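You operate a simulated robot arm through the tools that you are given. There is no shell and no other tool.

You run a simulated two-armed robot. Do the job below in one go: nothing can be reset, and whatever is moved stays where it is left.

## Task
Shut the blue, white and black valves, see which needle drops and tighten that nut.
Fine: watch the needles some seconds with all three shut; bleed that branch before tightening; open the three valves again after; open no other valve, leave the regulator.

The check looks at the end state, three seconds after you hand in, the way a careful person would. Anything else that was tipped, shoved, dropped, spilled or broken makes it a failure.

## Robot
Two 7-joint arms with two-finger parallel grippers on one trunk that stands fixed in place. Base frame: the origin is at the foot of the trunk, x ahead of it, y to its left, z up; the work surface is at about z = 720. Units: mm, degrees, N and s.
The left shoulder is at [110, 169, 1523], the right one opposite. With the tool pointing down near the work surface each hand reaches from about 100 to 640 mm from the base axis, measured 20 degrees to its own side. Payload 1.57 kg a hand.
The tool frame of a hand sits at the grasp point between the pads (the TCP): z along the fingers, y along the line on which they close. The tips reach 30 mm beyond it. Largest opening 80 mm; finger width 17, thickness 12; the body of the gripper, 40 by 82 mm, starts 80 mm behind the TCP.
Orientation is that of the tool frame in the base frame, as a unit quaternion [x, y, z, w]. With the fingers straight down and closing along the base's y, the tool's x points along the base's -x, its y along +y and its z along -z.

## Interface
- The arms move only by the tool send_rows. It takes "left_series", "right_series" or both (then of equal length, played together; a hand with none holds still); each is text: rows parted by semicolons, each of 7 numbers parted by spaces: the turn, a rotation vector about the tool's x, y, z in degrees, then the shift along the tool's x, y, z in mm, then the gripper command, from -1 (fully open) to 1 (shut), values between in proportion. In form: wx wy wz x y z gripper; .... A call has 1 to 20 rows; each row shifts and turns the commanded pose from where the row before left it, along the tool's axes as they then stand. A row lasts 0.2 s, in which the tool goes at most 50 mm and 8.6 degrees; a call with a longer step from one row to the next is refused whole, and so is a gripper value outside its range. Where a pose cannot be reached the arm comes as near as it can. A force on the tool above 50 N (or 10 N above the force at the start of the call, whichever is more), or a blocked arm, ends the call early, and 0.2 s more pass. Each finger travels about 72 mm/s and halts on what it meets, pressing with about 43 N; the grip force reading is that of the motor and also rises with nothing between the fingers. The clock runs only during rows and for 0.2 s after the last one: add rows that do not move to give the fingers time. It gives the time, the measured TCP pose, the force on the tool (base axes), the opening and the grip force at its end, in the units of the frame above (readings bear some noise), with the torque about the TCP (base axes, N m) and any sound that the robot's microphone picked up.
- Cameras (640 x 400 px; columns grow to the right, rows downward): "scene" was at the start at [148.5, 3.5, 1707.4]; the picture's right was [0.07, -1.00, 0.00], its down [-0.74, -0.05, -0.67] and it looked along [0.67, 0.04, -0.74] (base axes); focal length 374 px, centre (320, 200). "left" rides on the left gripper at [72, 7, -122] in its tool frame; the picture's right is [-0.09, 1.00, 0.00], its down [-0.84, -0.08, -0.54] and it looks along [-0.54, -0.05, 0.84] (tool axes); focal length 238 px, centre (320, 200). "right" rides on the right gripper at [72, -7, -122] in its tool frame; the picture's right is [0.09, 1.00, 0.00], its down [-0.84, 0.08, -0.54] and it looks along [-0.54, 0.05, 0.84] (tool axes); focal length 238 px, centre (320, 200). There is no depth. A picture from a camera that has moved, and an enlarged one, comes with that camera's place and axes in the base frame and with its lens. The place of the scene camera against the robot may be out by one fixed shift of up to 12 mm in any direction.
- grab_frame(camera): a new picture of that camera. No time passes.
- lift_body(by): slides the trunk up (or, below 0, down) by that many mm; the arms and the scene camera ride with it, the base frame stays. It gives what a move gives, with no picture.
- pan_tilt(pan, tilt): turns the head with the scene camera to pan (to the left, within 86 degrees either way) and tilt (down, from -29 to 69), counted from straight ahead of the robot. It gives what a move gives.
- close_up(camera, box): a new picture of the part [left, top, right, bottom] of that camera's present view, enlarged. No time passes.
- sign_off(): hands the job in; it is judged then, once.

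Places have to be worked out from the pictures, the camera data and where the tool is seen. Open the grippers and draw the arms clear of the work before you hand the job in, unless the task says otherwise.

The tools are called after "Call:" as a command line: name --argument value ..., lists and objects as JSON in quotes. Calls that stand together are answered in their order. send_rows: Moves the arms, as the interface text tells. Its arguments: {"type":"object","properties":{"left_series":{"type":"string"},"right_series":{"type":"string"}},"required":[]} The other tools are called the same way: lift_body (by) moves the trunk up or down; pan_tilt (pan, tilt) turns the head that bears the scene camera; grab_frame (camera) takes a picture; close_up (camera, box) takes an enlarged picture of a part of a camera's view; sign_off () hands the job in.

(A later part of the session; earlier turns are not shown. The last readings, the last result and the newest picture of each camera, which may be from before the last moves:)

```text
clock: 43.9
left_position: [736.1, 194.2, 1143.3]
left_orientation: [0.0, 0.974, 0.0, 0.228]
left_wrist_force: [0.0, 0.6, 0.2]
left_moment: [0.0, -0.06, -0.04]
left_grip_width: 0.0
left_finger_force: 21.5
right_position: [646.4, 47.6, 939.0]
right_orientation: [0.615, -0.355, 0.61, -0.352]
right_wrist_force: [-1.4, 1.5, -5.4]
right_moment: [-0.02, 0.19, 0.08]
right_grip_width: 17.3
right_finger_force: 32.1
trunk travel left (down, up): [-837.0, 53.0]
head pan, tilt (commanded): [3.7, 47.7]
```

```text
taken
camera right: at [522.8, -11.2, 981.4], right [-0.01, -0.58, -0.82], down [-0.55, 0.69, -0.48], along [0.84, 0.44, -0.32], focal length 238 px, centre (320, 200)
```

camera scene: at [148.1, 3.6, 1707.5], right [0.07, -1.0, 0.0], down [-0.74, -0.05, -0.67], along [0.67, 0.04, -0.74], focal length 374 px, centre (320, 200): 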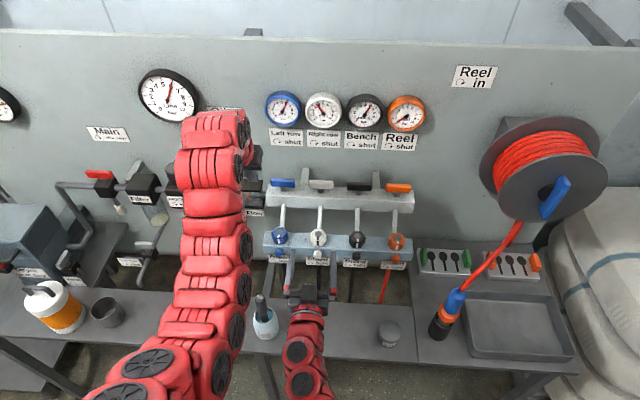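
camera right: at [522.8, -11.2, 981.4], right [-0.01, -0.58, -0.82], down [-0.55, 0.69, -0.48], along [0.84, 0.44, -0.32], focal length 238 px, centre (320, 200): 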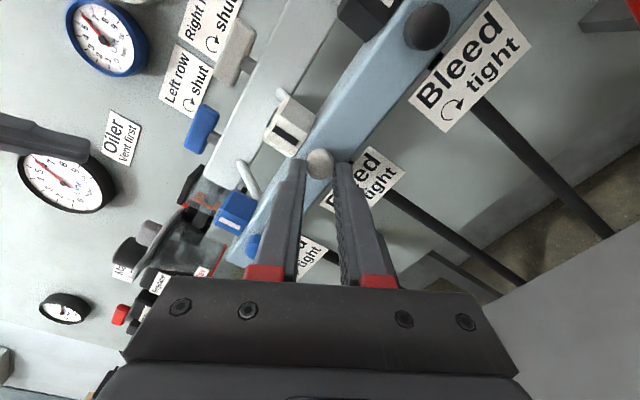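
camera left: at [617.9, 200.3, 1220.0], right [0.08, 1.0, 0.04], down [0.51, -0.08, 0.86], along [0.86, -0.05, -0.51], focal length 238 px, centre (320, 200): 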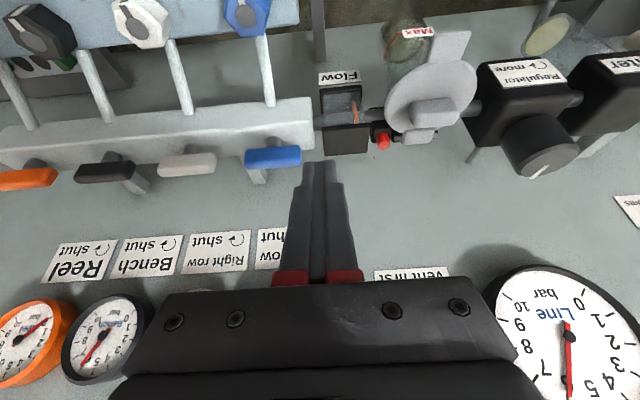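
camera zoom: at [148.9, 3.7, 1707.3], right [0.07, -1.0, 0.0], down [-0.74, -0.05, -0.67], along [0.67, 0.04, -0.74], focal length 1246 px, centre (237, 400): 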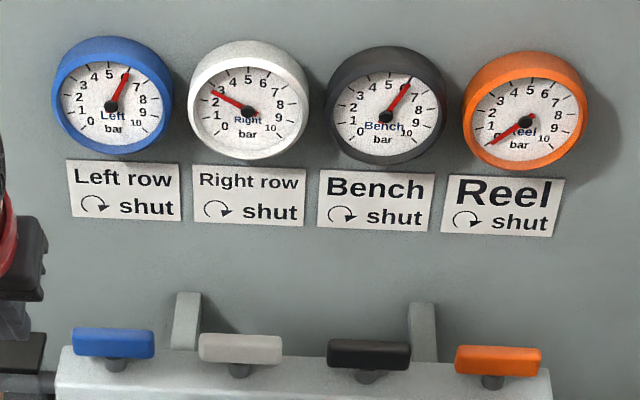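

Call:
close_up --camera "right" --box '[270, 120, 370, 200]'

Call:
close_up --camera "scene" --box '[290, 230, 350, 270]'

```text
5.00 times, centred on (320, 160) of right
camera zoom: at [522.8, -11.2, 981.4], right [-0.01, -0.58, -0.82], down [-0.55, 0.69, -0.48], along [0.84, 0.44, -0.32], focal length 1192 px, centre (320, 400)
```

zoom: 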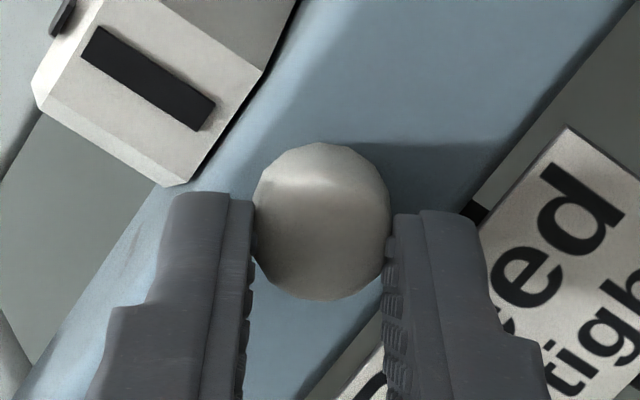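

```text
10.00 times, centred on (320, 250) of scene
camera zoom: at [148.9, 3.7, 1707.3], right [0.07, -1.0, 0.0], down [-0.74, -0.05, -0.67], along [0.67, 0.04, -0.74], focal length 3740 px, centre (320, -300)
```

zoom: 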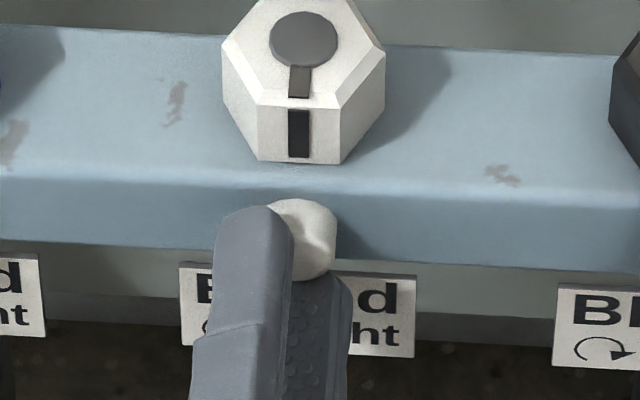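

The grip looks good; the bleed may need more of a turn. I continue another 40° counter‑clockwise.

Call:
send_rows --right_series "0 0 -8 0 0 0 1; 0 0 -8 0 0 0 1; 0 0 -8 0 0 0 1; 0 0 -8 0 0 0 1; 0 0 -8 0 0 0 1; 0 0 0 0 0 0 1; 0 0 0 0 0 0 1"

Call:
close_up --camera "scene" --box '[255, 80, 435, 200]'

Call:
close_up --camera "right" --box '[270, 120, 370, 200]'

```text
clock: 45.5
left_position: [736.8, 192.0, 1142.3]
left_orientation: [0.0, 0.974, 0.001, 0.228]
left_wrist_force: [0.4, -0.4, 0.7]
left_moment: [0.0, 0.0, 0.03]
left_grip_width: 0.0
left_finger_force: 21.2
right_position: [645.8, 44.3, 940.5]
right_orientation: [0.698, -0.125, 0.694, -0.122]
right_wrist_force: [-1.3, -8.4, -6.2]
right_moment: [-0.02, 0.14, -0.25]
right_grip_width: 16.4
right_finger_force: 31.7
trunk travel left (down, up): [-837.0, 53.0]
head pan, tilt (commanded): [3.7, 47.7]
```

```text
3.33 times, centred on (345, 140) of scene
camera zoom: at [149.0, 1.8, 1707.3], right [0.06, -1.0, 0.0], down [-0.74, -0.05, -0.67], along [0.67, 0.04, -0.74], focal length 1246 px, centre (237, 400)
```

zoom: 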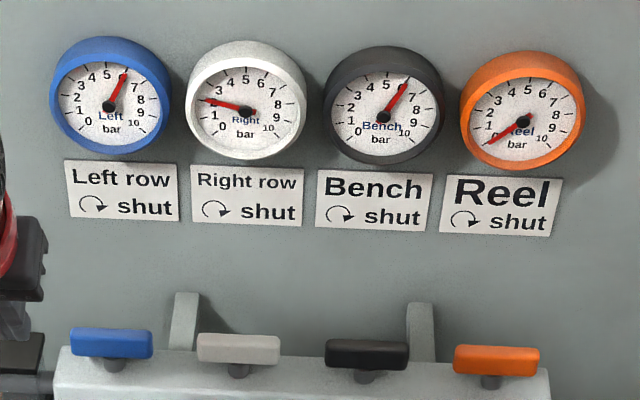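

```text
5.00 times, centred on (320, 160) of right
camera zoom: at [523.5, 27.8, 1010.5], right [0.0, -0.97, -0.26], down [-0.55, 0.22, -0.81], along [0.84, 0.14, -0.53], focal length 1192 px, centre (320, 400)
```

zoom: 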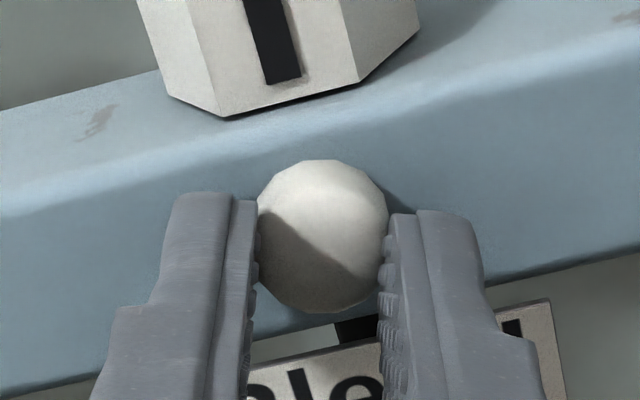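

The needle drops faster now (≈1.6), so the bleed seems to be cracking open. I hold still and watch.

Call:
send_rows --right_series "0 0 0 0 0 0 1; 0 0 0 0 0 0 1; 0 0 0 0 0 0 1; 0 0 0 0 0 0 1; 0 0 0 0 0 0 1; 0 0 0 0 0 0 1; 0 0 0 0 0 0 1; 0 0 0 0 0 0 1; 0 0 0 0 0 0 1; 0 0 0 0 0 0 1"

Call:
close_up --camera "scene" --box '[255, 80, 435, 200]'

```text
clock: 47.7
left_position: [735.9, 191.8, 1142.8]
left_orientation: [0.0, 0.973, 0.0, 0.229]
left_wrist_force: [-0.3, -0.3, -0.2]
left_moment: [0.02, -0.01, -0.03]
left_grip_width: 0.2
left_finger_force: 21.7
right_position: [646.2, 45.8, 939.4]
right_orientation: [0.698, -0.126, 0.694, -0.123]
right_wrist_force: [-0.8, -11.4, -7.1]
right_moment: [0.06, 0.18, -0.38]
right_grip_width: 16.1
right_finger_force: 31.4
trunk travel left (down, up): [-837.0, 53.0]
head pan, tilt (commanded): [3.7, 47.7]
```

```text
3.33 times, centred on (345, 140) of scene
camera zoom: at [149.2, 1.3, 1707.3], right [0.07, -1.0, 0.0], down [-0.74, -0.05, -0.67], along [0.67, 0.04, -0.74], focal length 1246 px, centre (237, 400)
```

zoom: 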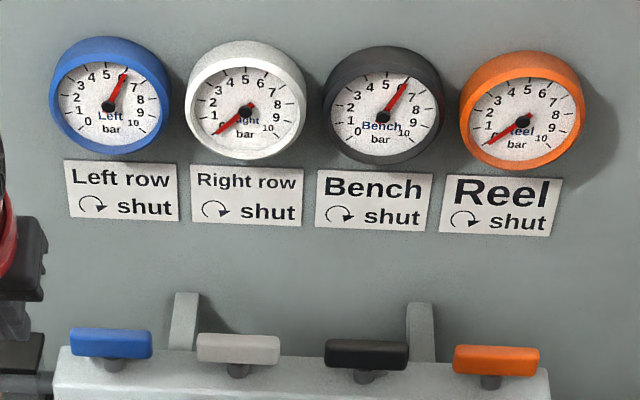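

White now reads 0: the branch is bled. I close the bleed again by turning clockwise the same amount, keeping the grip, first 80°.

Call:
send_rows --right_series "0 0 8 0 0 0 1; 0 0 8 0 0 0 1; 0 0 8 0 0 0 1; 0 0 8 0 0 0 1; 0 0 8 0 0 0 1; 0 0 8 0 0 0 1; 0 0 8 0 0 0 1; 0 0 8 0 0 0 1; 0 0 8 0 0 0 1; 0 0 8 0 0 0 1; 0 0 0 0 0 0 1"

Call:
send_rows --right_series "0 0 8 0 0 0 1; 0 0 8 0 0 0 1; 0 0 8 0 0 0 1; 0 0 8 0 0 0 1; 0 0 8 0 0 0 1; 0 0 8 0 0 0 1; 0 0 8 0 0 0 1; 0 0 8 0 0 0 1; 0 0 8 0 0 0 1; 0 0 8 0 0 0 1; 0 0 0 0 0 0 1"

Call:
close_up --camera "scene" --box '[255, 80, 435, 200]'

Call:
close_up --camera "right" --box '[270, 120, 370, 200]'

```text
clock: 50.1
left_position: [736.5, 193.9, 1143.2]
left_orientation: [-0.001, 0.974, 0.001, 0.228]
left_wrist_force: [0.8, 0.5, -0.3]
left_moment: [0.0, 0.02, -0.02]
left_grip_width: 0.1
left_finger_force: 20.7
right_position: [645.5, 46.7, 940.2]
right_orientation: [-0.455, 0.544, -0.452, 0.541]
right_wrist_force: [-1.9, 1.0, -4.4]
right_moment: [0.06, 0.14, 0.1]
right_grip_width: 17.4
right_finger_force: 32.3
trunk travel left (down, up): [-837.0, 53.0]
head pan, tilt (commanded): [3.7, 47.7]
```

```text
clock: 52.5
left_position: [735.7, 192.9, 1144.1]
left_orientation: [0.0, 0.973, 0.0, 0.229]
left_wrist_force: [-0.7, 0.3, 0.0]
left_moment: [0.0, -0.01, -0.02]
left_grip_width: 0.0
left_finger_force: 21.4
right_position: [643.7, 45.2, 940.2]
right_orientation: [0.002, 0.709, 0.001, 0.706]
right_wrist_force: [-3.2, -7.7, 3.2]
right_moment: [-0.01, -0.08, -0.17]
right_grip_width: 16.4
right_finger_force: 32.6
trunk travel left (down, up): [-837.0, 53.0]
head pan, tilt (commanded): [3.7, 47.7]
```

```text
3.33 times, centred on (345, 140) of scene
camera zoom: at [147.7, 2.0, 1707.5], right [0.06, -1.0, 0.0], down [-0.74, -0.05, -0.67], along [0.67, 0.04, -0.74], focal length 1246 px, centre (237, 400)
```

zoom: 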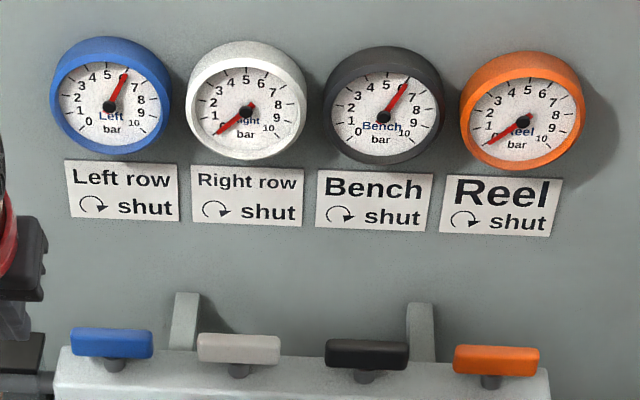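

```text
5.00 times, centred on (320, 160) of right
camera zoom: at [521.7, 39.7, 869.0], right [0.0, 1.0, -0.09], down [-0.54, 0.07, 0.84], along [0.84, 0.05, 0.54], focal length 1192 px, centre (320, 400)
```

zoom: 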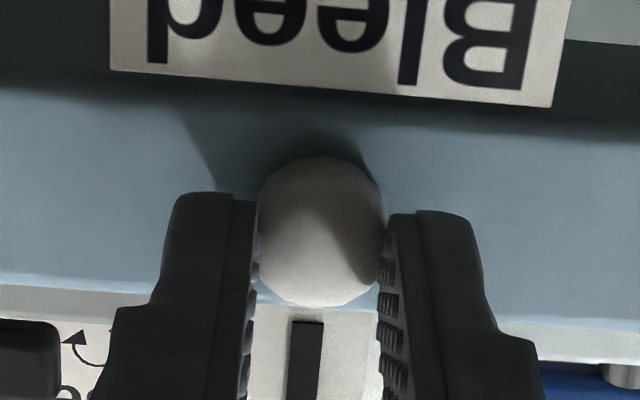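

Back at the starting roll. I turn a further 32° clockwise to feel whether the bleed is truly against its seat.

Call:
send_rows --right_series "0 0 8 0 0 0 1; 0 0 8 0 0 0 1; 0 0 8 0 0 0 1; 0 0 8 0 0 0 1; 0 0 0 0 0 0 1"

Call:
close_up --camera "right" --box '[270, 120, 370, 200]'

```text
clock: 53.7
left_position: [736.0, 192.4, 1143.2]
left_orientation: [0.0, 0.974, 0.001, 0.228]
left_wrist_force: [0.3, -0.4, 0.0]
left_moment: [-0.01, -0.03, 0.0]
left_grip_width: 0.1
left_finger_force: 21.6
right_position: [644.8, 45.6, 940.1]
right_orientation: [0.197, 0.681, 0.196, 0.677]
right_wrist_force: [-2.0, -7.9, -2.6]
right_moment: [0.02, 0.14, -0.19]
right_grip_width: 16.3
right_finger_force: 31.9
trunk travel left (down, up): [-837.0, 53.0]
head pan, tilt (commanded): [3.7, 47.7]
```

```text
5.00 times, centred on (320, 160) of right
camera zoom: at [521.5, 79.0, 876.0], right [0.0, 0.89, 0.45], down [-0.54, -0.38, 0.75], along [0.84, -0.25, 0.48], focal length 1192 px, centre (320, 400)
```

zoom: 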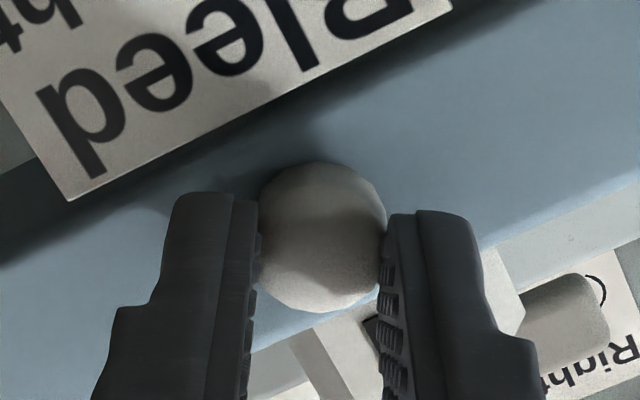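

No residual torque about the knob axis, so I check by eye whether the knob's facets turn with the fingers or stay put: a high zoom now, then after 24° more.

Call:
close_up --camera "right" --box '[300, 145, 340, 190]'

Call:
send_rows --right_series "0 0 8 0 0 0 1; 0 0 8 0 0 0 1; 0 0 8 0 0 0 1; 0 0 0 0 0 0 1"

Call:
close_up --camera "right" --box '[300, 145, 340, 190]'

```text
8.89 times, centred on (320, 168) of right
camera zoom: at [521.5, 79.0, 876.0], right [0.0, 0.89, 0.45], down [-0.54, -0.38, 0.75], along [0.84, -0.25, 0.48], focal length 2119 px, centre (320, 489)
```

zoom: 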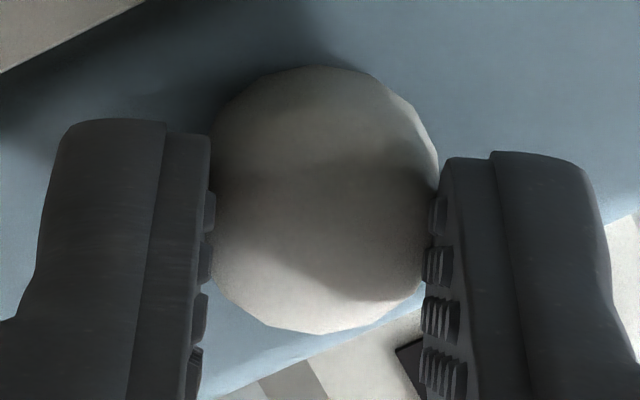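

```text
clock: 54.7
left_position: [737.9, 193.8, 1141.1]
left_orientation: [0.0, 0.974, 0.0, 0.228]
left_wrist_force: [0.2, 0.3, 0.3]
left_moment: [0.0, 0.04, 0.02]
left_grip_width: 0.0
left_finger_force: 20.9
right_position: [653.5, 45.8, 999.7]
right_orientation: [0.335, 0.625, 0.332, 0.622]
right_wrist_force: [0.9, -0.7, -0.3]
right_moment: [0.03, -0.01, 0.01]
right_grip_width: 0.0
right_finger_force: 20.8
right hand out of reach, approached as far as the arm can: row 2, 3
trunk travel left (down, up): [-837.0, 53.0]
head pan, tilt (commanded): [3.7, 47.7]
```

```text
8.89 times, centred on (320, 168) of right
camera zoom: at [530.4, 101.4, 954.0], right [0.0, 0.63, 0.78], down [-0.54, -0.65, 0.53], along [0.84, -0.42, 0.34], focal length 2119 px, centre (320, 489)
```

zoom: 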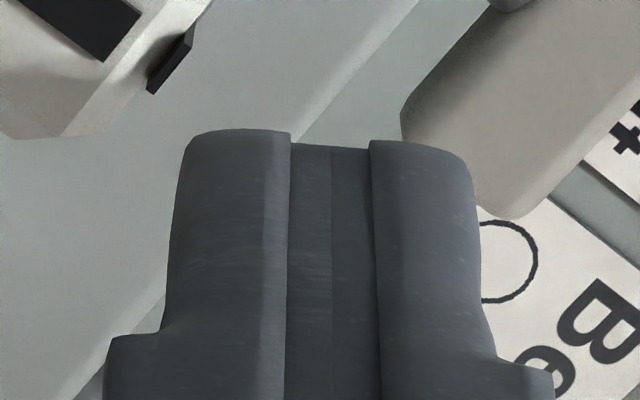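

The wrist hit its limit and the hand shifted up off the knob. I check with pictures that nothing was disturbed.

Call:
grab_frame --camera "scene"

Call:
close_up --camera "scene" --box '[260, 200, 410, 300]'

Call:
grab_frame --camera "right"

```text
taken
camera scene: at [151.9, 3.2, 1707.2], right [0.07, -1.0, 0.0], down [-0.74, -0.05, -0.67], along [0.67, 0.04, -0.74], focal length 374 px, centre (320, 200)
```

scene: 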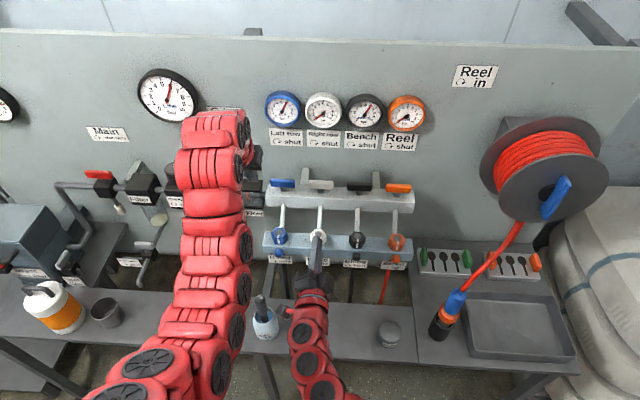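

```text
4.00 times, centred on (335, 250) of scene
camera zoom: at [151.9, 3.2, 1707.2], right [0.07, -1.0, 0.0], down [-0.74, -0.05, -0.67], along [0.67, 0.04, -0.74], focal length 1496 px, centre (260, 0)
```

zoom: 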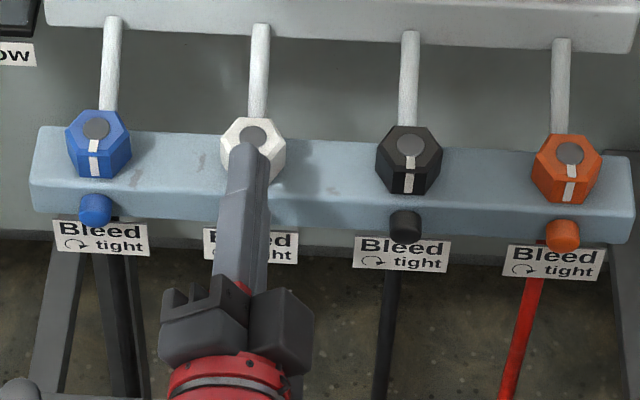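

```text
taken
camera right: at [530.4, 101.4, 954.0], right [0.0, 0.63, 0.78], down [-0.54, -0.65, 0.53], along [0.84, -0.42, 0.34], focal length 238 px, centre (320, 200)
```

right: 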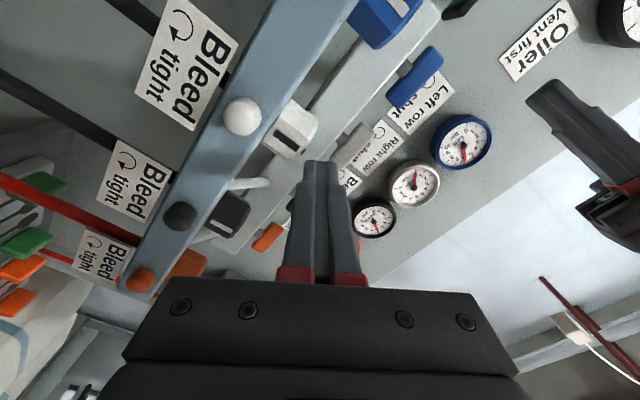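

Nothing was disturbed; the white nut and neighbours look unchanged. I back the right hand straight out and roll it back to get a clean look and re-grip from another roll.

Call:
send_rows --right_series "0 0 0 0 0 -25 1; 0 0 0 0 0 -25 1; 0 0 -8 0 0 0 1; 0 0 -8 0 0 0 1; 0 0 -8 0 0 0 1; 0 0 -8 0 0 0 1; 0 0 -8 0 0 0 1; 0 0 -8 0 0 0 1; 0 0 -8 0 0 0 1; 0 0 0 0 0 0 1"

Call:
grab_frame --camera "right"

Call:
close_up --camera "scene" --box '[260, 200, 410, 300]'

```text
clock: 56.9
left_position: [735.8, 192.2, 1143.5]
left_orientation: [0.0, 0.974, 0.0, 0.228]
left_wrist_force: [-0.1, 0.0, 0.3]
left_moment: [0.01, 0.0, -0.02]
left_grip_width: 0.0
left_finger_force: 21.1
right_position: [600.5, 45.2, 998.9]
right_orientation: [-0.001, 0.71, 0.001, 0.705]
right_wrist_force: [-0.3, -0.2, 0.2]
right_moment: [0.01, 0.01, 0.0]
right_grip_width: 0.1
right_finger_force: 21.2
trunk travel left (down, up): [-837.0, 53.0]
head pan, tilt (commanded): [3.7, 47.7]
```

```text
taken
camera right: at [478.5, 38.9, 927.8], right [0.0, 1.0, -0.09], down [-0.54, 0.08, 0.84], along [0.84, 0.05, 0.54], focal length 238 px, centre (320, 200)
```

right: 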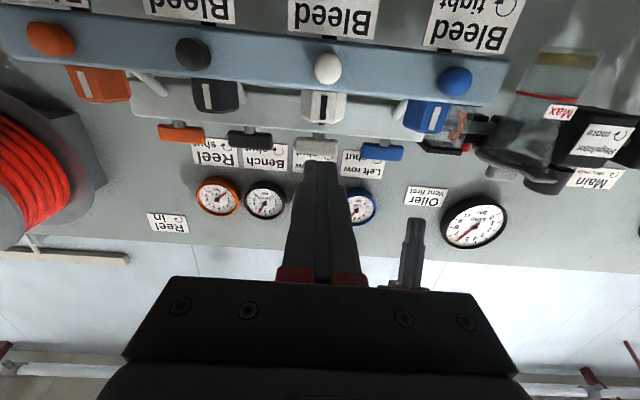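

```text
4.00 times, centred on (335, 250) of scene
camera zoom: at [148.4, 3.5, 1707.4], right [0.07, -1.0, 0.0], down [-0.74, -0.05, -0.67], along [0.67, 0.04, -0.74], focal length 1496 px, centre (260, 0)
```

zoom: 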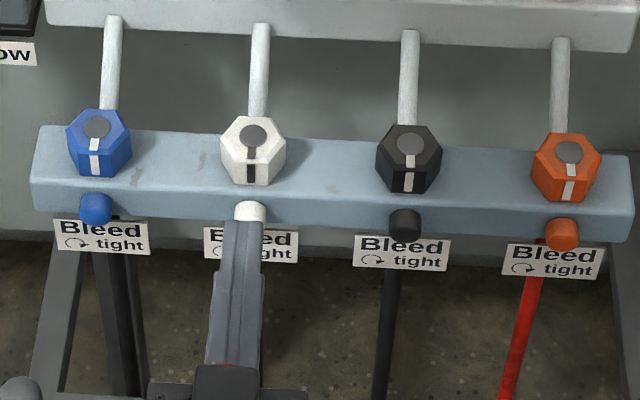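

Call:
close_up --camera "right" --box '[305, 45, 350, 90]'

Call:
close_up --camera "right" --box '[430, 60, 480, 105]'

Call:
close_up --camera "scene" --box '[255, 80, 435, 200]'

```text
8.89 times, centred on (328, 68) of right
camera zoom: at [478.5, 38.9, 927.8], right [0.0, 1.0, -0.09], down [-0.54, 0.08, 0.84], along [0.84, 0.05, 0.54], focal length 2119 px, centre (253, 1378)
```

zoom: 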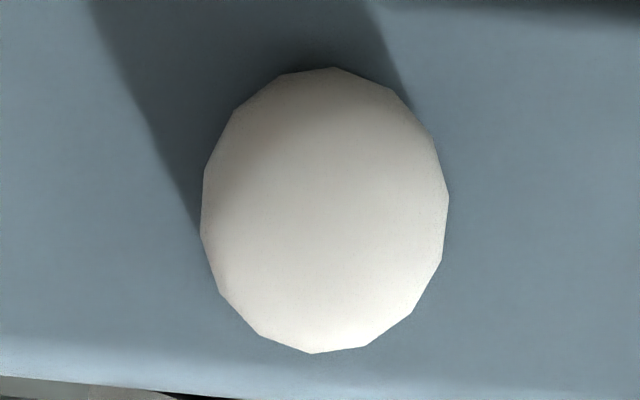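

```text
8.89 times, centred on (455, 82) of right
camera zoom: at [478.5, 38.9, 927.8], right [0.0, 1.0, -0.09], down [-0.54, 0.08, 0.84], along [0.84, 0.05, 0.54], focal length 2119 px, centre (-880, 1244)
```

zoom: 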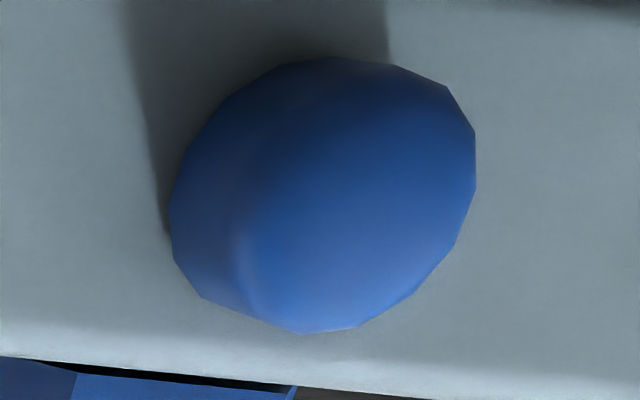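

```text
3.33 times, centred on (345, 140) of scene
camera zoom: at [148.4, 3.5, 1707.4], right [0.07, -1.0, 0.0], down [-0.74, -0.05, -0.67], along [0.67, 0.04, -0.74], focal length 1246 px, centre (237, 400)
```

zoom: 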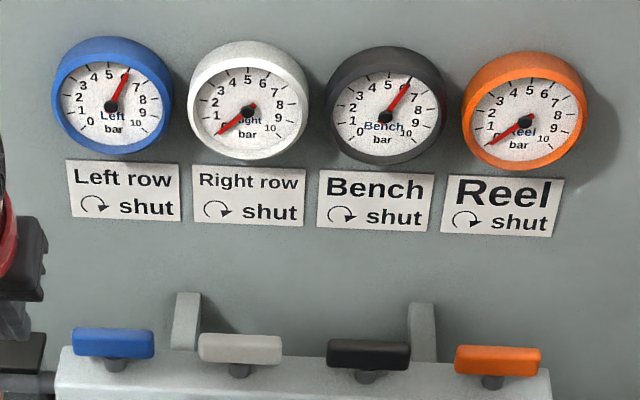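

White's needle stays at 0. To be sure the bleed is tight I re-grip the knob from a −120° roll and turn clockwise until I feel the seat.

Call:
send_rows --right_series "0 0 -8 0 0 0 0; 0 0 -8 0 0 0 0; 0 0 -8 0 0 0 0; 0 0 -8 0 0 0 0; 0 0 -8 0 0 0 0; 0 0 -8 0 0 0 0; 0 0 -8 0 0 0 0; 0 0 -8 0 0 0 0; 0 0 -8 0 0 0 0; 0 0 -8 0 0 0 0; 0 0 -8 0 0 0 0; 0 0 -8 0 0 0 0; 0 0 -8 0 0 0 0; 0 0 -8 0 0 0 0; 0 0 -8 0 0 0 0; 0 0 0 -14.9 25.75 0 0; 0 0 0 -14.9 25.75 0 0; 0 0 0 0 0 0 0"

Call:
grab_frame --camera "right"

Call:
close_up --camera "right" --box '[250, 80, 390, 190]'

```text
clock: 60.7
left_position: [735.2, 193.5, 1143.6]
left_orientation: [0.0, 0.973, 0.0, 0.229]
left_wrist_force: [-0.7, 0.2, -0.6]
left_moment: [-0.01, 0.01, 0.0]
left_grip_width: 0.0
left_finger_force: 20.9
right_position: [600.3, 44.0, 940.1]
right_orientation: [0.614, -0.355, 0.611, -0.353]
right_wrist_force: [-0.3, 0.1, -0.6]
right_moment: [-0.03, 0.0, -0.03]
right_grip_width: 39.9
right_finger_force: 0.1
trunk travel left (down, up): [-837.0, 53.0]
head pan, tilt (commanded): [3.7, 47.7]
```

```text
taken
camera right: at [478.2, -14.1, 981.1], right [0.0, -0.58, -0.82], down [-0.54, 0.69, -0.48], along [0.84, 0.44, -0.32], focal length 238 px, centre (320, 200)
```

right: 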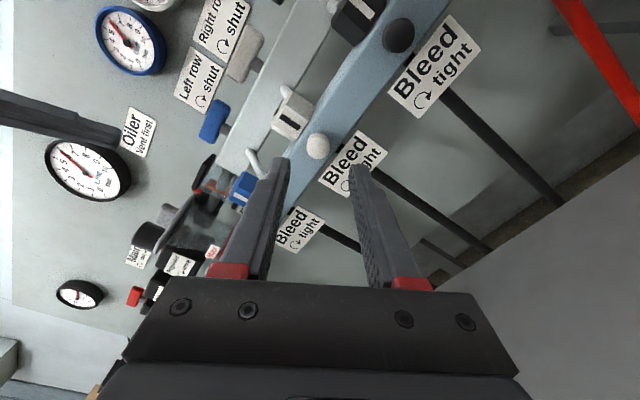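

```text
3.64 times, centred on (320, 135) of right
camera zoom: at [478.2, -14.1, 981.1], right [0.0, -0.58, -0.82], down [-0.54, 0.69, -0.48], along [0.84, 0.44, -0.32], focal length 867 px, centre (320, 436)
```

zoom: 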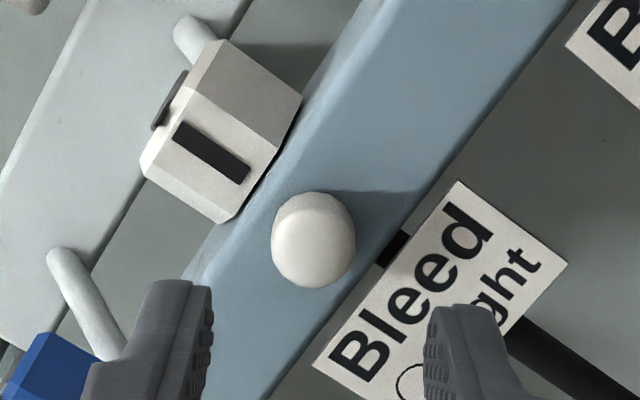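

The knob is centred between the fingers. I advance, close on it, and turn clockwise 80° first.

Call:
send_rows --right_series "0 0 0 0 0 0 0.2; 0 0 0 0 0 15 0.2; 0 0 0 0 0 15 0.2; 0 0 0 0 0 15 0.2; 0 0 0 0 0 0 1; 0 0 0 0 0 0 1; 0 0 0 0 0 0 1"

Call:
send_rows --right_series "0 0 8 0 0 0 1; 0 0 8 0 0 0 1; 0 0 8 0 0 0 1; 0 0 8 0 0 0 1; 0 0 8 0 0 0 1"

Call:
send_rows --right_series "0 0 8 0 0 0 1; 0 0 8 0 0 0 1; 0 0 8 0 0 0 1; 0 0 8 0 0 0 1; 0 0 8 0 0 0 1"

Call:
close_up --camera "right" --box '[270, 120, 370, 200]'

```text
clock: 62.3
left_position: [735.8, 194.6, 1144.4]
left_orientation: [-0.001, 0.974, 0.0, 0.229]
left_wrist_force: [0.2, -0.7, 0.6]
left_moment: [0.0, -0.01, 0.0]
left_grip_width: 0.2
left_finger_force: 21.4
right_position: [645.1, 44.0, 940.2]
right_orientation: [0.612, -0.354, 0.612, -0.354]
right_wrist_force: [3.4, 1.7, 13.4]
right_moment: [-0.01, -0.37, 0.11]
right_grip_width: 17.6
right_finger_force: 32.6
trunk travel left (down, up): [-837.0, 53.0]
head pan, tilt (commanded): [3.7, 47.7]
```

```text
clock: 63.5
left_position: [734.3, 193.0, 1144.7]
left_orientation: [0.0, 0.973, 0.0, 0.229]
left_wrist_force: [0.4, -0.3, -0.2]
left_moment: [0.01, -0.03, 0.03]
left_grip_width: 0.0
left_finger_force: 21.7
right_position: [645.0, 44.8, 940.4]
right_orientation: [-0.454, 0.543, -0.453, 0.542]
right_wrist_force: [-0.8, 3.7, 12.8]
right_moment: [-0.14, -0.38, 0.09]
right_grip_width: 17.5
right_finger_force: 32.4
trunk travel left (down, up): [-837.0, 53.0]
head pan, tilt (commanded): [3.7, 47.7]
```

```text
clock: 64.7
left_position: [735.0, 194.3, 1143.8]
left_orientation: [0.0, 0.974, -0.001, 0.228]
left_wrist_force: [-0.1, 1.0, -0.3]
left_moment: [0.0, -0.01, 0.0]
left_grip_width: 0.0
left_finger_force: 21.6
right_position: [645.2, 43.5, 939.3]
right_orientation: [-0.241, 0.667, -0.24, 0.663]
right_wrist_force: [-1.0, -0.7, -1.0]
right_moment: [-0.11, 0.01, -0.04]
right_grip_width: 17.1
right_finger_force: 32.0
trunk travel left (down, up): [-837.0, 53.0]
head pan, tilt (commanded): [3.7, 47.7]
```

```text
5.00 times, centred on (320, 160) of right
camera zoom: at [522.6, -6.8, 888.3], right [0.0, 0.71, -0.71], down [-0.54, 0.6, 0.6], along [0.84, 0.38, 0.38], focal length 1192 px, centre (320, 400)
```

zoom: 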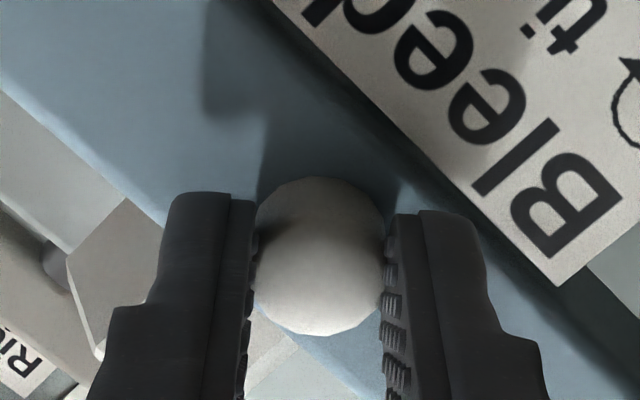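

Now there is a steady resisting torque (≈−0.12 N·m), which I didn't feel while it was turning freely. I turn another 40° to confirm it is seated.

Call:
send_rows --right_series "0 0 8 0 0 0 1; 0 0 8 0 0 0 1; 0 0 8 0 0 0 1; 0 0 8 0 0 0 1; 0 0 8 0 0 0 1"

Call:
close_up --camera "right" --box '[270, 120, 370, 200]'

```text
clock: 65.9
left_position: [735.2, 193.8, 1143.7]
left_orientation: [0.0, 0.974, 0.0, 0.228]
left_wrist_force: [-0.2, 0.5, -0.1]
left_moment: [0.04, -0.02, 0.02]
left_grip_width: 0.0
left_finger_force: 21.1
right_position: [646.8, 45.6, 939.6]
right_orientation: [0.001, 0.709, 0.001, 0.706]
right_wrist_force: [-0.7, -0.6, 0.5]
right_moment: [-0.09, -0.05, -0.03]
right_grip_width: 17.0
right_finger_force: 32.1
trunk travel left (down, up): [-837.0, 53.0]
head pan, tilt (commanded): [3.7, 47.7]
```

```text
5.00 times, centred on (320, 160) of right
camera zoom: at [523.4, 39.3, 868.1], right [0.0, 1.0, -0.09], down [-0.54, 0.07, 0.84], along [0.84, 0.05, 0.54], focal length 1192 px, centre (320, 400)
```

zoom: 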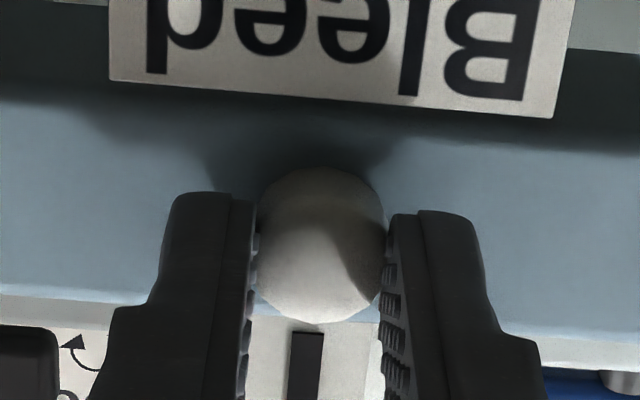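

Call:
close_up --camera "right" --box '[305, 150, 335, 190]'

Call:
send_rows --right_series "0 0 6 0 0 0 1; 0 0 6 0 0 0 1"

Call:
close_up --camera "right" --box '[305, 150, 335, 190]'

```text
10.00 times, centred on (320, 170) of right
camera zoom: at [523.4, 39.3, 868.1], right [0.0, 1.0, -0.09], down [-0.54, 0.07, 0.84], along [0.84, 0.05, 0.54], focal length 2384 px, centre (320, 500)
```

zoom: 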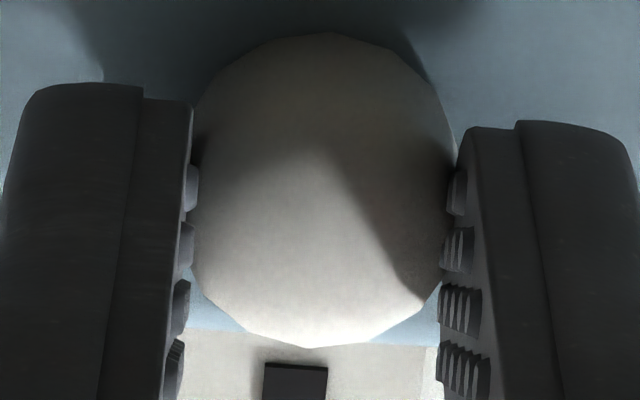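

```text
clock: 66.5
left_position: [735.9, 193.5, 1142.7]
left_orientation: [0.0, 0.974, 0.001, 0.228]
left_wrist_force: [-0.7, -0.6, 0.0]
left_moment: [0.0, 0.0, 0.03]
left_grip_width: 0.0
left_finger_force: 21.0
right_position: [645.2, 44.7, 939.6]
right_orientation: [0.074, 0.705, 0.075, 0.701]
right_wrist_force: [-0.9, 0.8, -0.5]
right_moment: [-0.14, -0.01, 0.0]
right_grip_width: 17.5
right_finger_force: 32.4
trunk travel left (down, up): [-837.0, 53.0]
head pan, tilt (commanded): [3.7, 47.7]
```

```text
10.00 times, centred on (320, 170) of right
camera zoom: at [523.2, 54.6, 868.3], right [0.0, 0.99, 0.12], down [-0.54, -0.1, 0.84], along [0.84, -0.07, 0.53], focal length 2384 px, centre (320, 500)
```

zoom: 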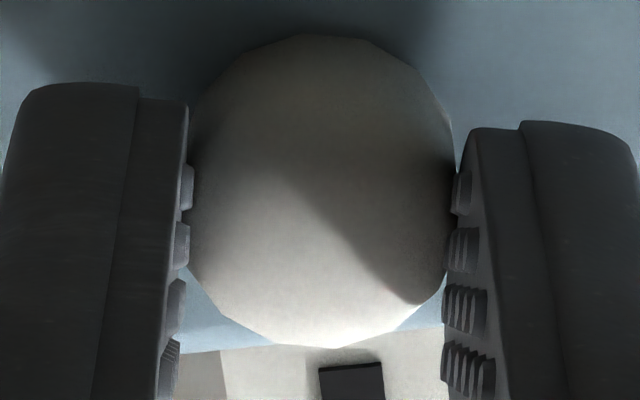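

The facets stay fixed while the fingers slip with ~0.13 N·m, so the bleed is seated tight. I release, back out, raise the hand and pitch it back to pointing down.

Call:
send_rows --right_series "0 0 0 0 0 0 0; 0 0 0 0 0 0 0; 0 0 0 0 0 -20 0; 0 0 0 0 0 -25 0; 0 0 -6 0 0 0 0; 0 0 -6 0 0 0 0; 0 0 0 -35 0 0 0; 0 0 0 -35 0 0 0; 0 0 0 -35 0 0 0; 0 0 0 0 0 0 0"

Call:
send_rows --right_series "0 7.5 0 0 0 0 -1; 0 7.5 0 0 0 0 -1; 0 7.5 0 0 0 0 -1; 0 7.5 0 0 0 0 -1; 0 7.5 0 0 0 0 -1; 0 7.5 0 0 0 0 -1; 0 7.5 0 0 0 0 -1; 0 7.5 0 0 0 0 -1; 0 7.5 0 0 0 0 -1; 0 7.5 0 0 0 0 -1; 0 7.5 0 0 0 0 -1; 0 7.5 0 0 0 0 -1; 0 0 0 0 0 0 -1"

Call:
grab_frame --camera "right"

Call:
close_up --camera "scene" --box '[255, 80, 435, 200]'

```text
clock: 68.7
left_position: [735.2, 193.0, 1143.5]
left_orientation: [0.0, 0.973, 0.0, 0.229]
left_wrist_force: [0.5, 0.3, 0.4]
left_moment: [-0.01, -0.03, 0.02]
left_grip_width: 0.1
left_finger_force: 20.9
right_position: [602.1, 42.3, 1044.7]
right_orientation: [0.001, 0.709, 0.0, 0.705]
right_wrist_force: [1.0, -0.4, -0.5]
right_moment: [0.04, 0.02, 0.03]
right_grip_width: 40.0
right_finger_force: 0.0
trunk travel left (down, up): [-837.0, 53.0]
head pan, tilt (commanded): [3.7, 47.7]
```

```text
clock: 71.5
left_position: [735.5, 193.0, 1143.3]
left_orientation: [0.0, 0.974, 0.0, 0.228]
left_wrist_force: [-0.3, -0.5, -0.3]
left_moment: [0.01, 0.02, -0.01]
left_grip_width: 0.0
left_finger_force: 20.7
right_position: [600.3, 45.9, 1044.6]
right_orientation: [0.001, 1.0, -0.001, -0.002]
right_wrist_force: [0.2, -0.4, 0.0]
right_moment: [-0.01, -0.01, -0.02]
right_grip_width: 80.2
right_finger_force: 0.0
trunk travel left (down, up): [-837.0, 53.0]
head pan, tilt (commanded): [3.7, 47.7]
```

```text
taken
camera right: at [528.9, 38.4, 1166.8], right [-0.09, 1.0, 0.0], down [0.84, 0.08, 0.54], along [0.54, 0.05, -0.84], focal length 238 px, centre (320, 200)
```

right: 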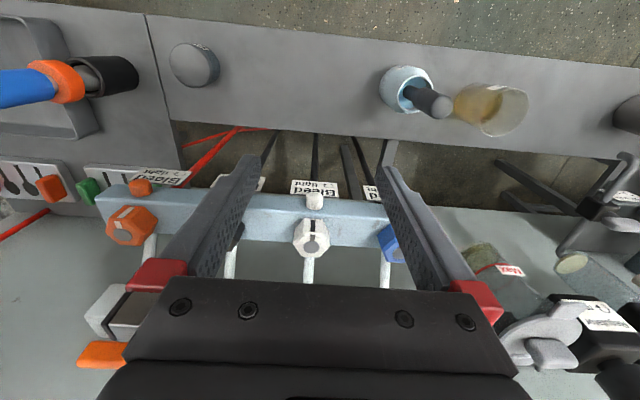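

```text
3.33 times, centred on (345, 140) of scene
camera zoom: at [147.6, 4.3, 1707.5], right [0.07, -1.0, 0.0], down [-0.74, -0.05, -0.67], along [0.67, 0.04, -0.74], focal length 1246 px, centre (237, 400)
```

zoom: 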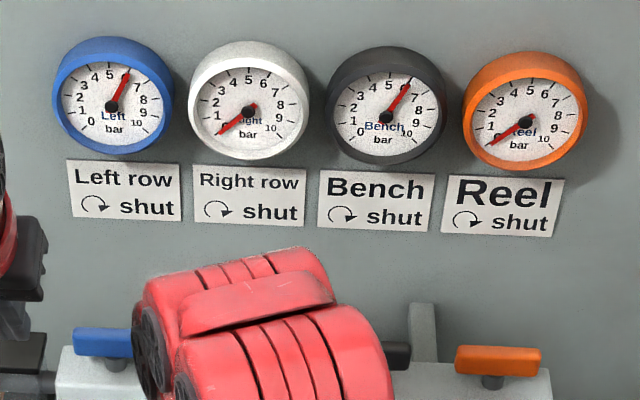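

White stays at 0 with the bleed shut. I zoom on the white nut from above to get its centre and hex orientation.

Call:
close_up --camera "right" --box '[270, 180, 350, 270]'

```text
4.44 times, centred on (310, 225) of right
camera zoom: at [528.9, 38.4, 1166.8], right [-0.09, 1.0, 0.0], down [0.84, 0.08, 0.54], along [0.54, 0.05, -0.84], focal length 1059 px, centre (364, 89)
```

zoom: 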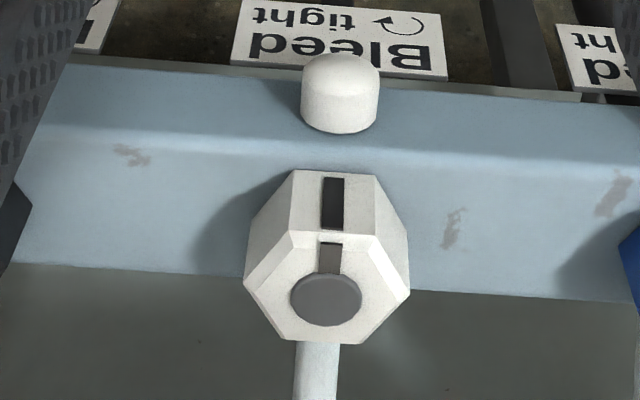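

Nut centre ≈(706.5, 45), about 35 mm across flats, flats facing ±x and ±60°. I roll −30° so the fingers align with a pair of flats and move above the nut, checking reach.

Call:
send_rows --right_series "0 0 -7.5 0 0 0 -1; 0 0 -7.5 0 0 0 -1; 0 0 -7.5 0 0 0 -1; 0 0 -7.5 0 0 0 -1; 0 0 0 -30.4 -17.9 0 -0.5; 0 0 0 -30.4 -17.9 0 -0.5; 0 0 0 -30.4 -17.9 0 -0.5; 0 0 0 0 0 0 -0.5"

Call:
grab_frame --camera "right"

Call:
grab_frame --camera "scene"

```text
clock: 73.3
left_position: [735.4, 191.9, 1143.8]
left_orientation: [0.0, 0.974, 0.001, 0.228]
left_wrist_force: [-0.3, 0.0, 0.2]
left_moment: [-0.02, -0.03, 0.03]
left_grip_width: 0.0
left_finger_force: 20.8
right_position: [683.2, 41.8, 1042.2]
right_orientation: [-0.258, 0.966, 0.003, -0.003]
right_wrist_force: [0.0, -1.1, -0.2]
right_moment: [0.07, 0.0, 0.0]
right_grip_width: 60.0
right_finger_force: 0.1
right hand out of reach, approached as far as the arm can: row 7
trunk travel left (down, up): [-837.0, 53.0]
head pan, tilt (commanded): [3.7, 47.7]
```

```text
taken
camera right: at [623.2, -0.1, 1164.6], right [-0.58, 0.82, 0.01], down [0.69, 0.48, 0.54], along [0.44, 0.32, -0.84], focal length 238 px, centre (320, 200)
```

right: 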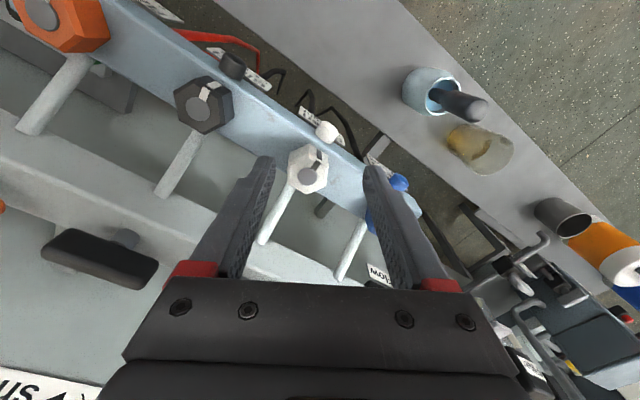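

```text
taken
camera scene: at [148.7, 1.4, 1707.4], right [0.06, -1.0, 0.0], down [-0.74, -0.05, -0.67], along [0.67, 0.04, -0.74], focal length 374 px, centre (320, 200)
```

scene: 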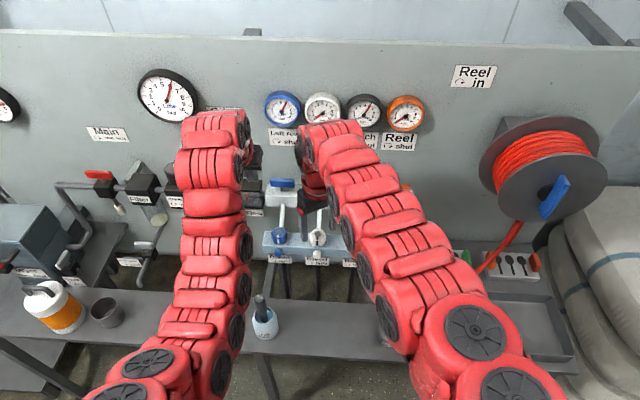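

Tool-down at x=706 is just beyond the right arm; the left arm with the trunk lowered ~110 mm should reach. I withdraw the right hand up and to the right and un-tilt the left hand while pulling it back.

Call:
send_rows --right_series "0 0 0 0 0 -36 -1; 0 0 0 0 0 -36 -1; 0 0 0 0 0 -36 -1; 0 0 0 33.6 -25 0 -1; 0 0 0 33.6 -25 0 -1; 0 0 0 33.6 -25 0 -1; 0 0 0 33.6 -25 0 -1; 0 0 0 33.6 -25 0 -1; 0 0 7.5 0 0 0 -1; 0 0 7.5 0 0 0 -1; 0 0 7.5 0 0 0 -1; 0 0 7.5 0 0 0 -1; 0 0 0 0 0 0 -1"

Call:
send_rows --left_series "0 0 0 25 0 -25 1; 0 0 0 25 0 -25 1; 0 0 0 25 0 -25 1; 0 6.65 0 0 0 0 1; 0 6.65 0 0 0 0 1; 0 6.65 0 0 0 0 1; 0 6.65 0 0 0 0 1; 0 0 0 0 0 0 0"

Call:
grab_frame --camera "scene"

```text
clock: 76.1
left_position: [735.0, 193.0, 1143.0]
left_orientation: [0.0, 0.974, 0.0, 0.228]
left_wrist_force: [0.0, -0.1, 0.0]
left_moment: [0.02, 0.02, 0.02]
left_grip_width: 0.0
left_finger_force: 21.1
right_position: [633.6, -74.0, 1154.3]
right_orientation: [0.001, 1.0, 0.001, -0.002]
right_wrist_force: [0.3, -0.5, 0.3]
right_moment: [-0.01, -0.02, -0.02]
right_grip_width: 80.0
right_finger_force: 0.0
right hand out of reach, approached as far as the arm can: row 7, 8
trunk travel left (down, up): [-837.0, 53.0]
head pan, tilt (commanded): [3.7, 47.7]
```

```text
clock: 77.9
left_position: [619.1, 203.2, 1063.4]
left_orientation: [-0.001, 1.0, 0.002, 0.03]
left_wrist_force: [0.4, 0.2, 0.5]
left_moment: [0.0, 0.0, -0.02]
left_grip_width: 40.0
left_finger_force: 0.2
left hand out of reach, approached as far as the arm can: row 4, 5, 6, 7
right_position: [633.8, -73.6, 1154.4]
right_orientation: [0.0, 1.0, 0.001, -0.002]
right_wrist_force: [0.9, -0.8, 0.0]
right_moment: [0.0, 0.0, -0.01]
right_grip_width: 80.0
right_finger_force: 0.0
trunk travel left (down, up): [-837.0, 53.0]
head pan, tilt (commanded): [3.7, 47.7]
```

```text
taken
camera scene: at [147.9, 2.1, 1707.5], right [0.07, -1.0, 0.0], down [-0.74, -0.05, -0.67], along [0.67, 0.04, -0.74], focal length 374 px, centre (320, 200)
```

scene: 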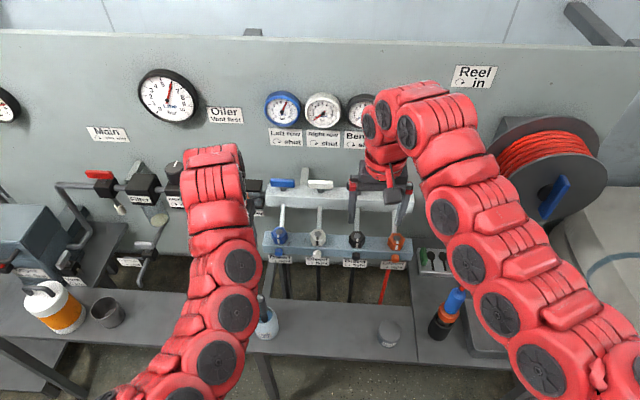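

The left drifted a little low because of a wrist-bend limit but is clear of everything. I move the right hand further right and down out of the way, then bring the left hand over the white nut at a safe height.

Call:
send_rows --right_series "0 0 0 8.3 -35 23.5 -1; 0 0 0 8.3 -35 23.5 -1; 0 0 0 8.3 -35 23.5 -1; 0 0 0 8.3 -35 23.5 -1; 0 0 0 0 0 0 -1"

Call:
send_rows --left_series "0 0 0 -17.9 -39.25 -3 -0.5; 0 0 0 -17.9 -39.25 -3 -0.5; 0 0 0 -17.9 -39.25 -3 -0.5; 0 0 0 -17.9 -39.25 -3 -0.5; 0 3.4 0 0 0 0 -0.5; 0 0 0 0 0 0 -0.5"

Call:
grab_frame --camera "left"

Call:
grab_frame --camera "scene"

```text
clock: 79.1
left_position: [619.8, 204.1, 1063.1]
left_orientation: [0.0, 1.0, 0.001, 0.03]
left_wrist_force: [-0.7, 0.1, -1.1]
left_moment: [-0.01, -0.02, 0.0]
left_grip_width: 39.9
left_finger_force: 0.0
right_position: [621.2, -226.7, 1045.2]
right_orientation: [0.0, 1.0, 0.0, -0.003]
right_wrist_force: [0.0, 0.1, 0.4]
right_moment: [0.0, -0.01, 0.02]
right_grip_width: 80.2
right_finger_force: 0.2
right hand out of reach, approached as far as the arm can: row 1, 2
trunk travel left (down, up): [-837.0, 53.0]
head pan, tilt (commanded): [3.7, 47.7]
```

```text
clock: 80.5
left_position: [688.3, 47.3, 1076.7]
left_orientation: [0.0, 1.0, 0.0, 0.001]
left_wrist_force: [0.4, -0.9, 0.3]
left_moment: [-0.03, -0.03, 0.0]
left_grip_width: 60.0
left_finger_force: 0.0
right_position: [621.7, -225.7, 1046.0]
right_orientation: [0.0, 1.0, 0.001, -0.003]
right_wrist_force: [-0.2, 0.3, -0.2]
right_moment: [0.01, 0.0, 0.05]
right_grip_width: 80.0
right_finger_force: 0.1
trunk travel left (down, up): [-837.0, 53.0]
head pan, tilt (commanded): [3.7, 47.7]
```

```text
taken
camera left: at [617.0, 53.1, 1199.2], right [0.09, 1.0, 0.0], down [0.84, -0.08, 0.54], along [0.54, -0.05, -0.84], focal length 238 px, centre (320, 200)
```

left: 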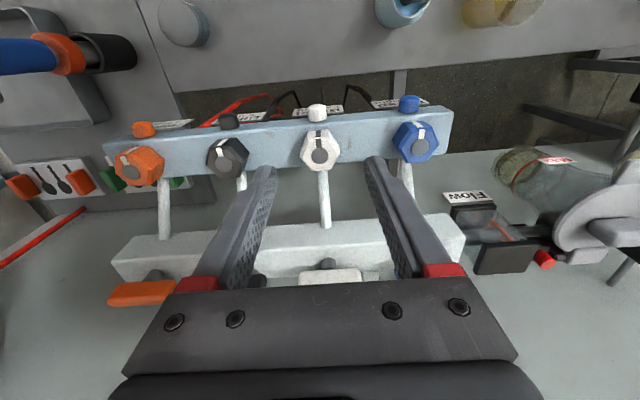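

```text
taken
camera scene: at [148.1, 3.4, 1707.5], right [0.07, -1.0, 0.0], down [-0.74, -0.05, -0.67], along [0.67, 0.04, -0.74], focal length 374 px, centre (320, 200)
```

scene: 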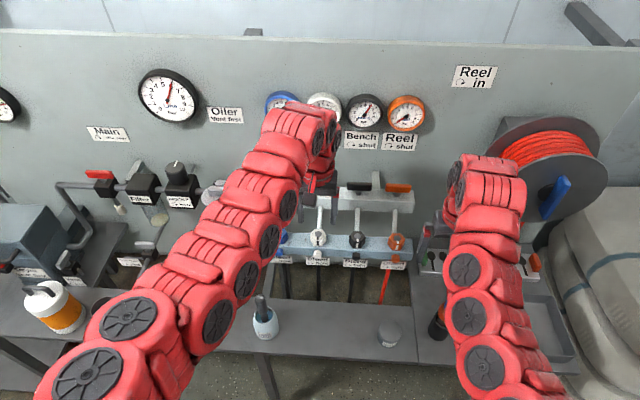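

The left hand is vertical over the rail. I move over the nut centre and down to z≈1030, checking whether it is reachable without tilting.

Call:
send_rows --left_series "0 0 0 -9.1 -1.1 23 -0.5; 0 0 0 -9.1 -1.1 23 -0.5; 0 0 0 0 0 0 -0.5"

Call:
close_up --camera "left" --box '[240, 80, 400, 210]'

```text
clock: 81.3
left_position: [706.6, 45.1, 1032.1]
left_orientation: [-0.001, 1.0, 0.0, 0.0]
left_wrist_force: [-0.8, -0.3, -0.2]
left_moment: [-0.04, -0.03, -0.04]
left_grip_width: 59.9
left_finger_force: 0.0
right_position: [621.2, -225.8, 1045.1]
right_orientation: [0.0, 1.0, 0.001, -0.002]
right_wrist_force: [0.6, -0.2, -0.1]
right_moment: [-0.01, 0.0, 0.0]
right_grip_width: 79.6
right_finger_force: 0.0
trunk travel left (down, up): [-837.0, 53.0]
head pan, tilt (commanded): [3.7, 47.7]
```

```text
3.08 times, centred on (320, 145) of left
camera zoom: at [635.3, 53.0, 1153.7], right [0.09, 1.0, 0.0], down [0.84, -0.08, 0.54], along [0.54, -0.05, -0.84], focal length 733 px, centre (320, 369)
```

zoom: 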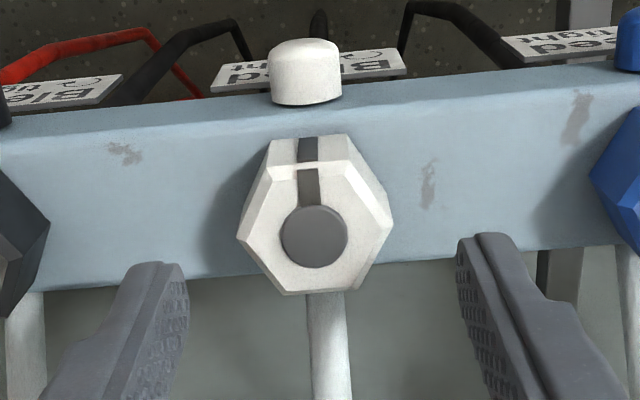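

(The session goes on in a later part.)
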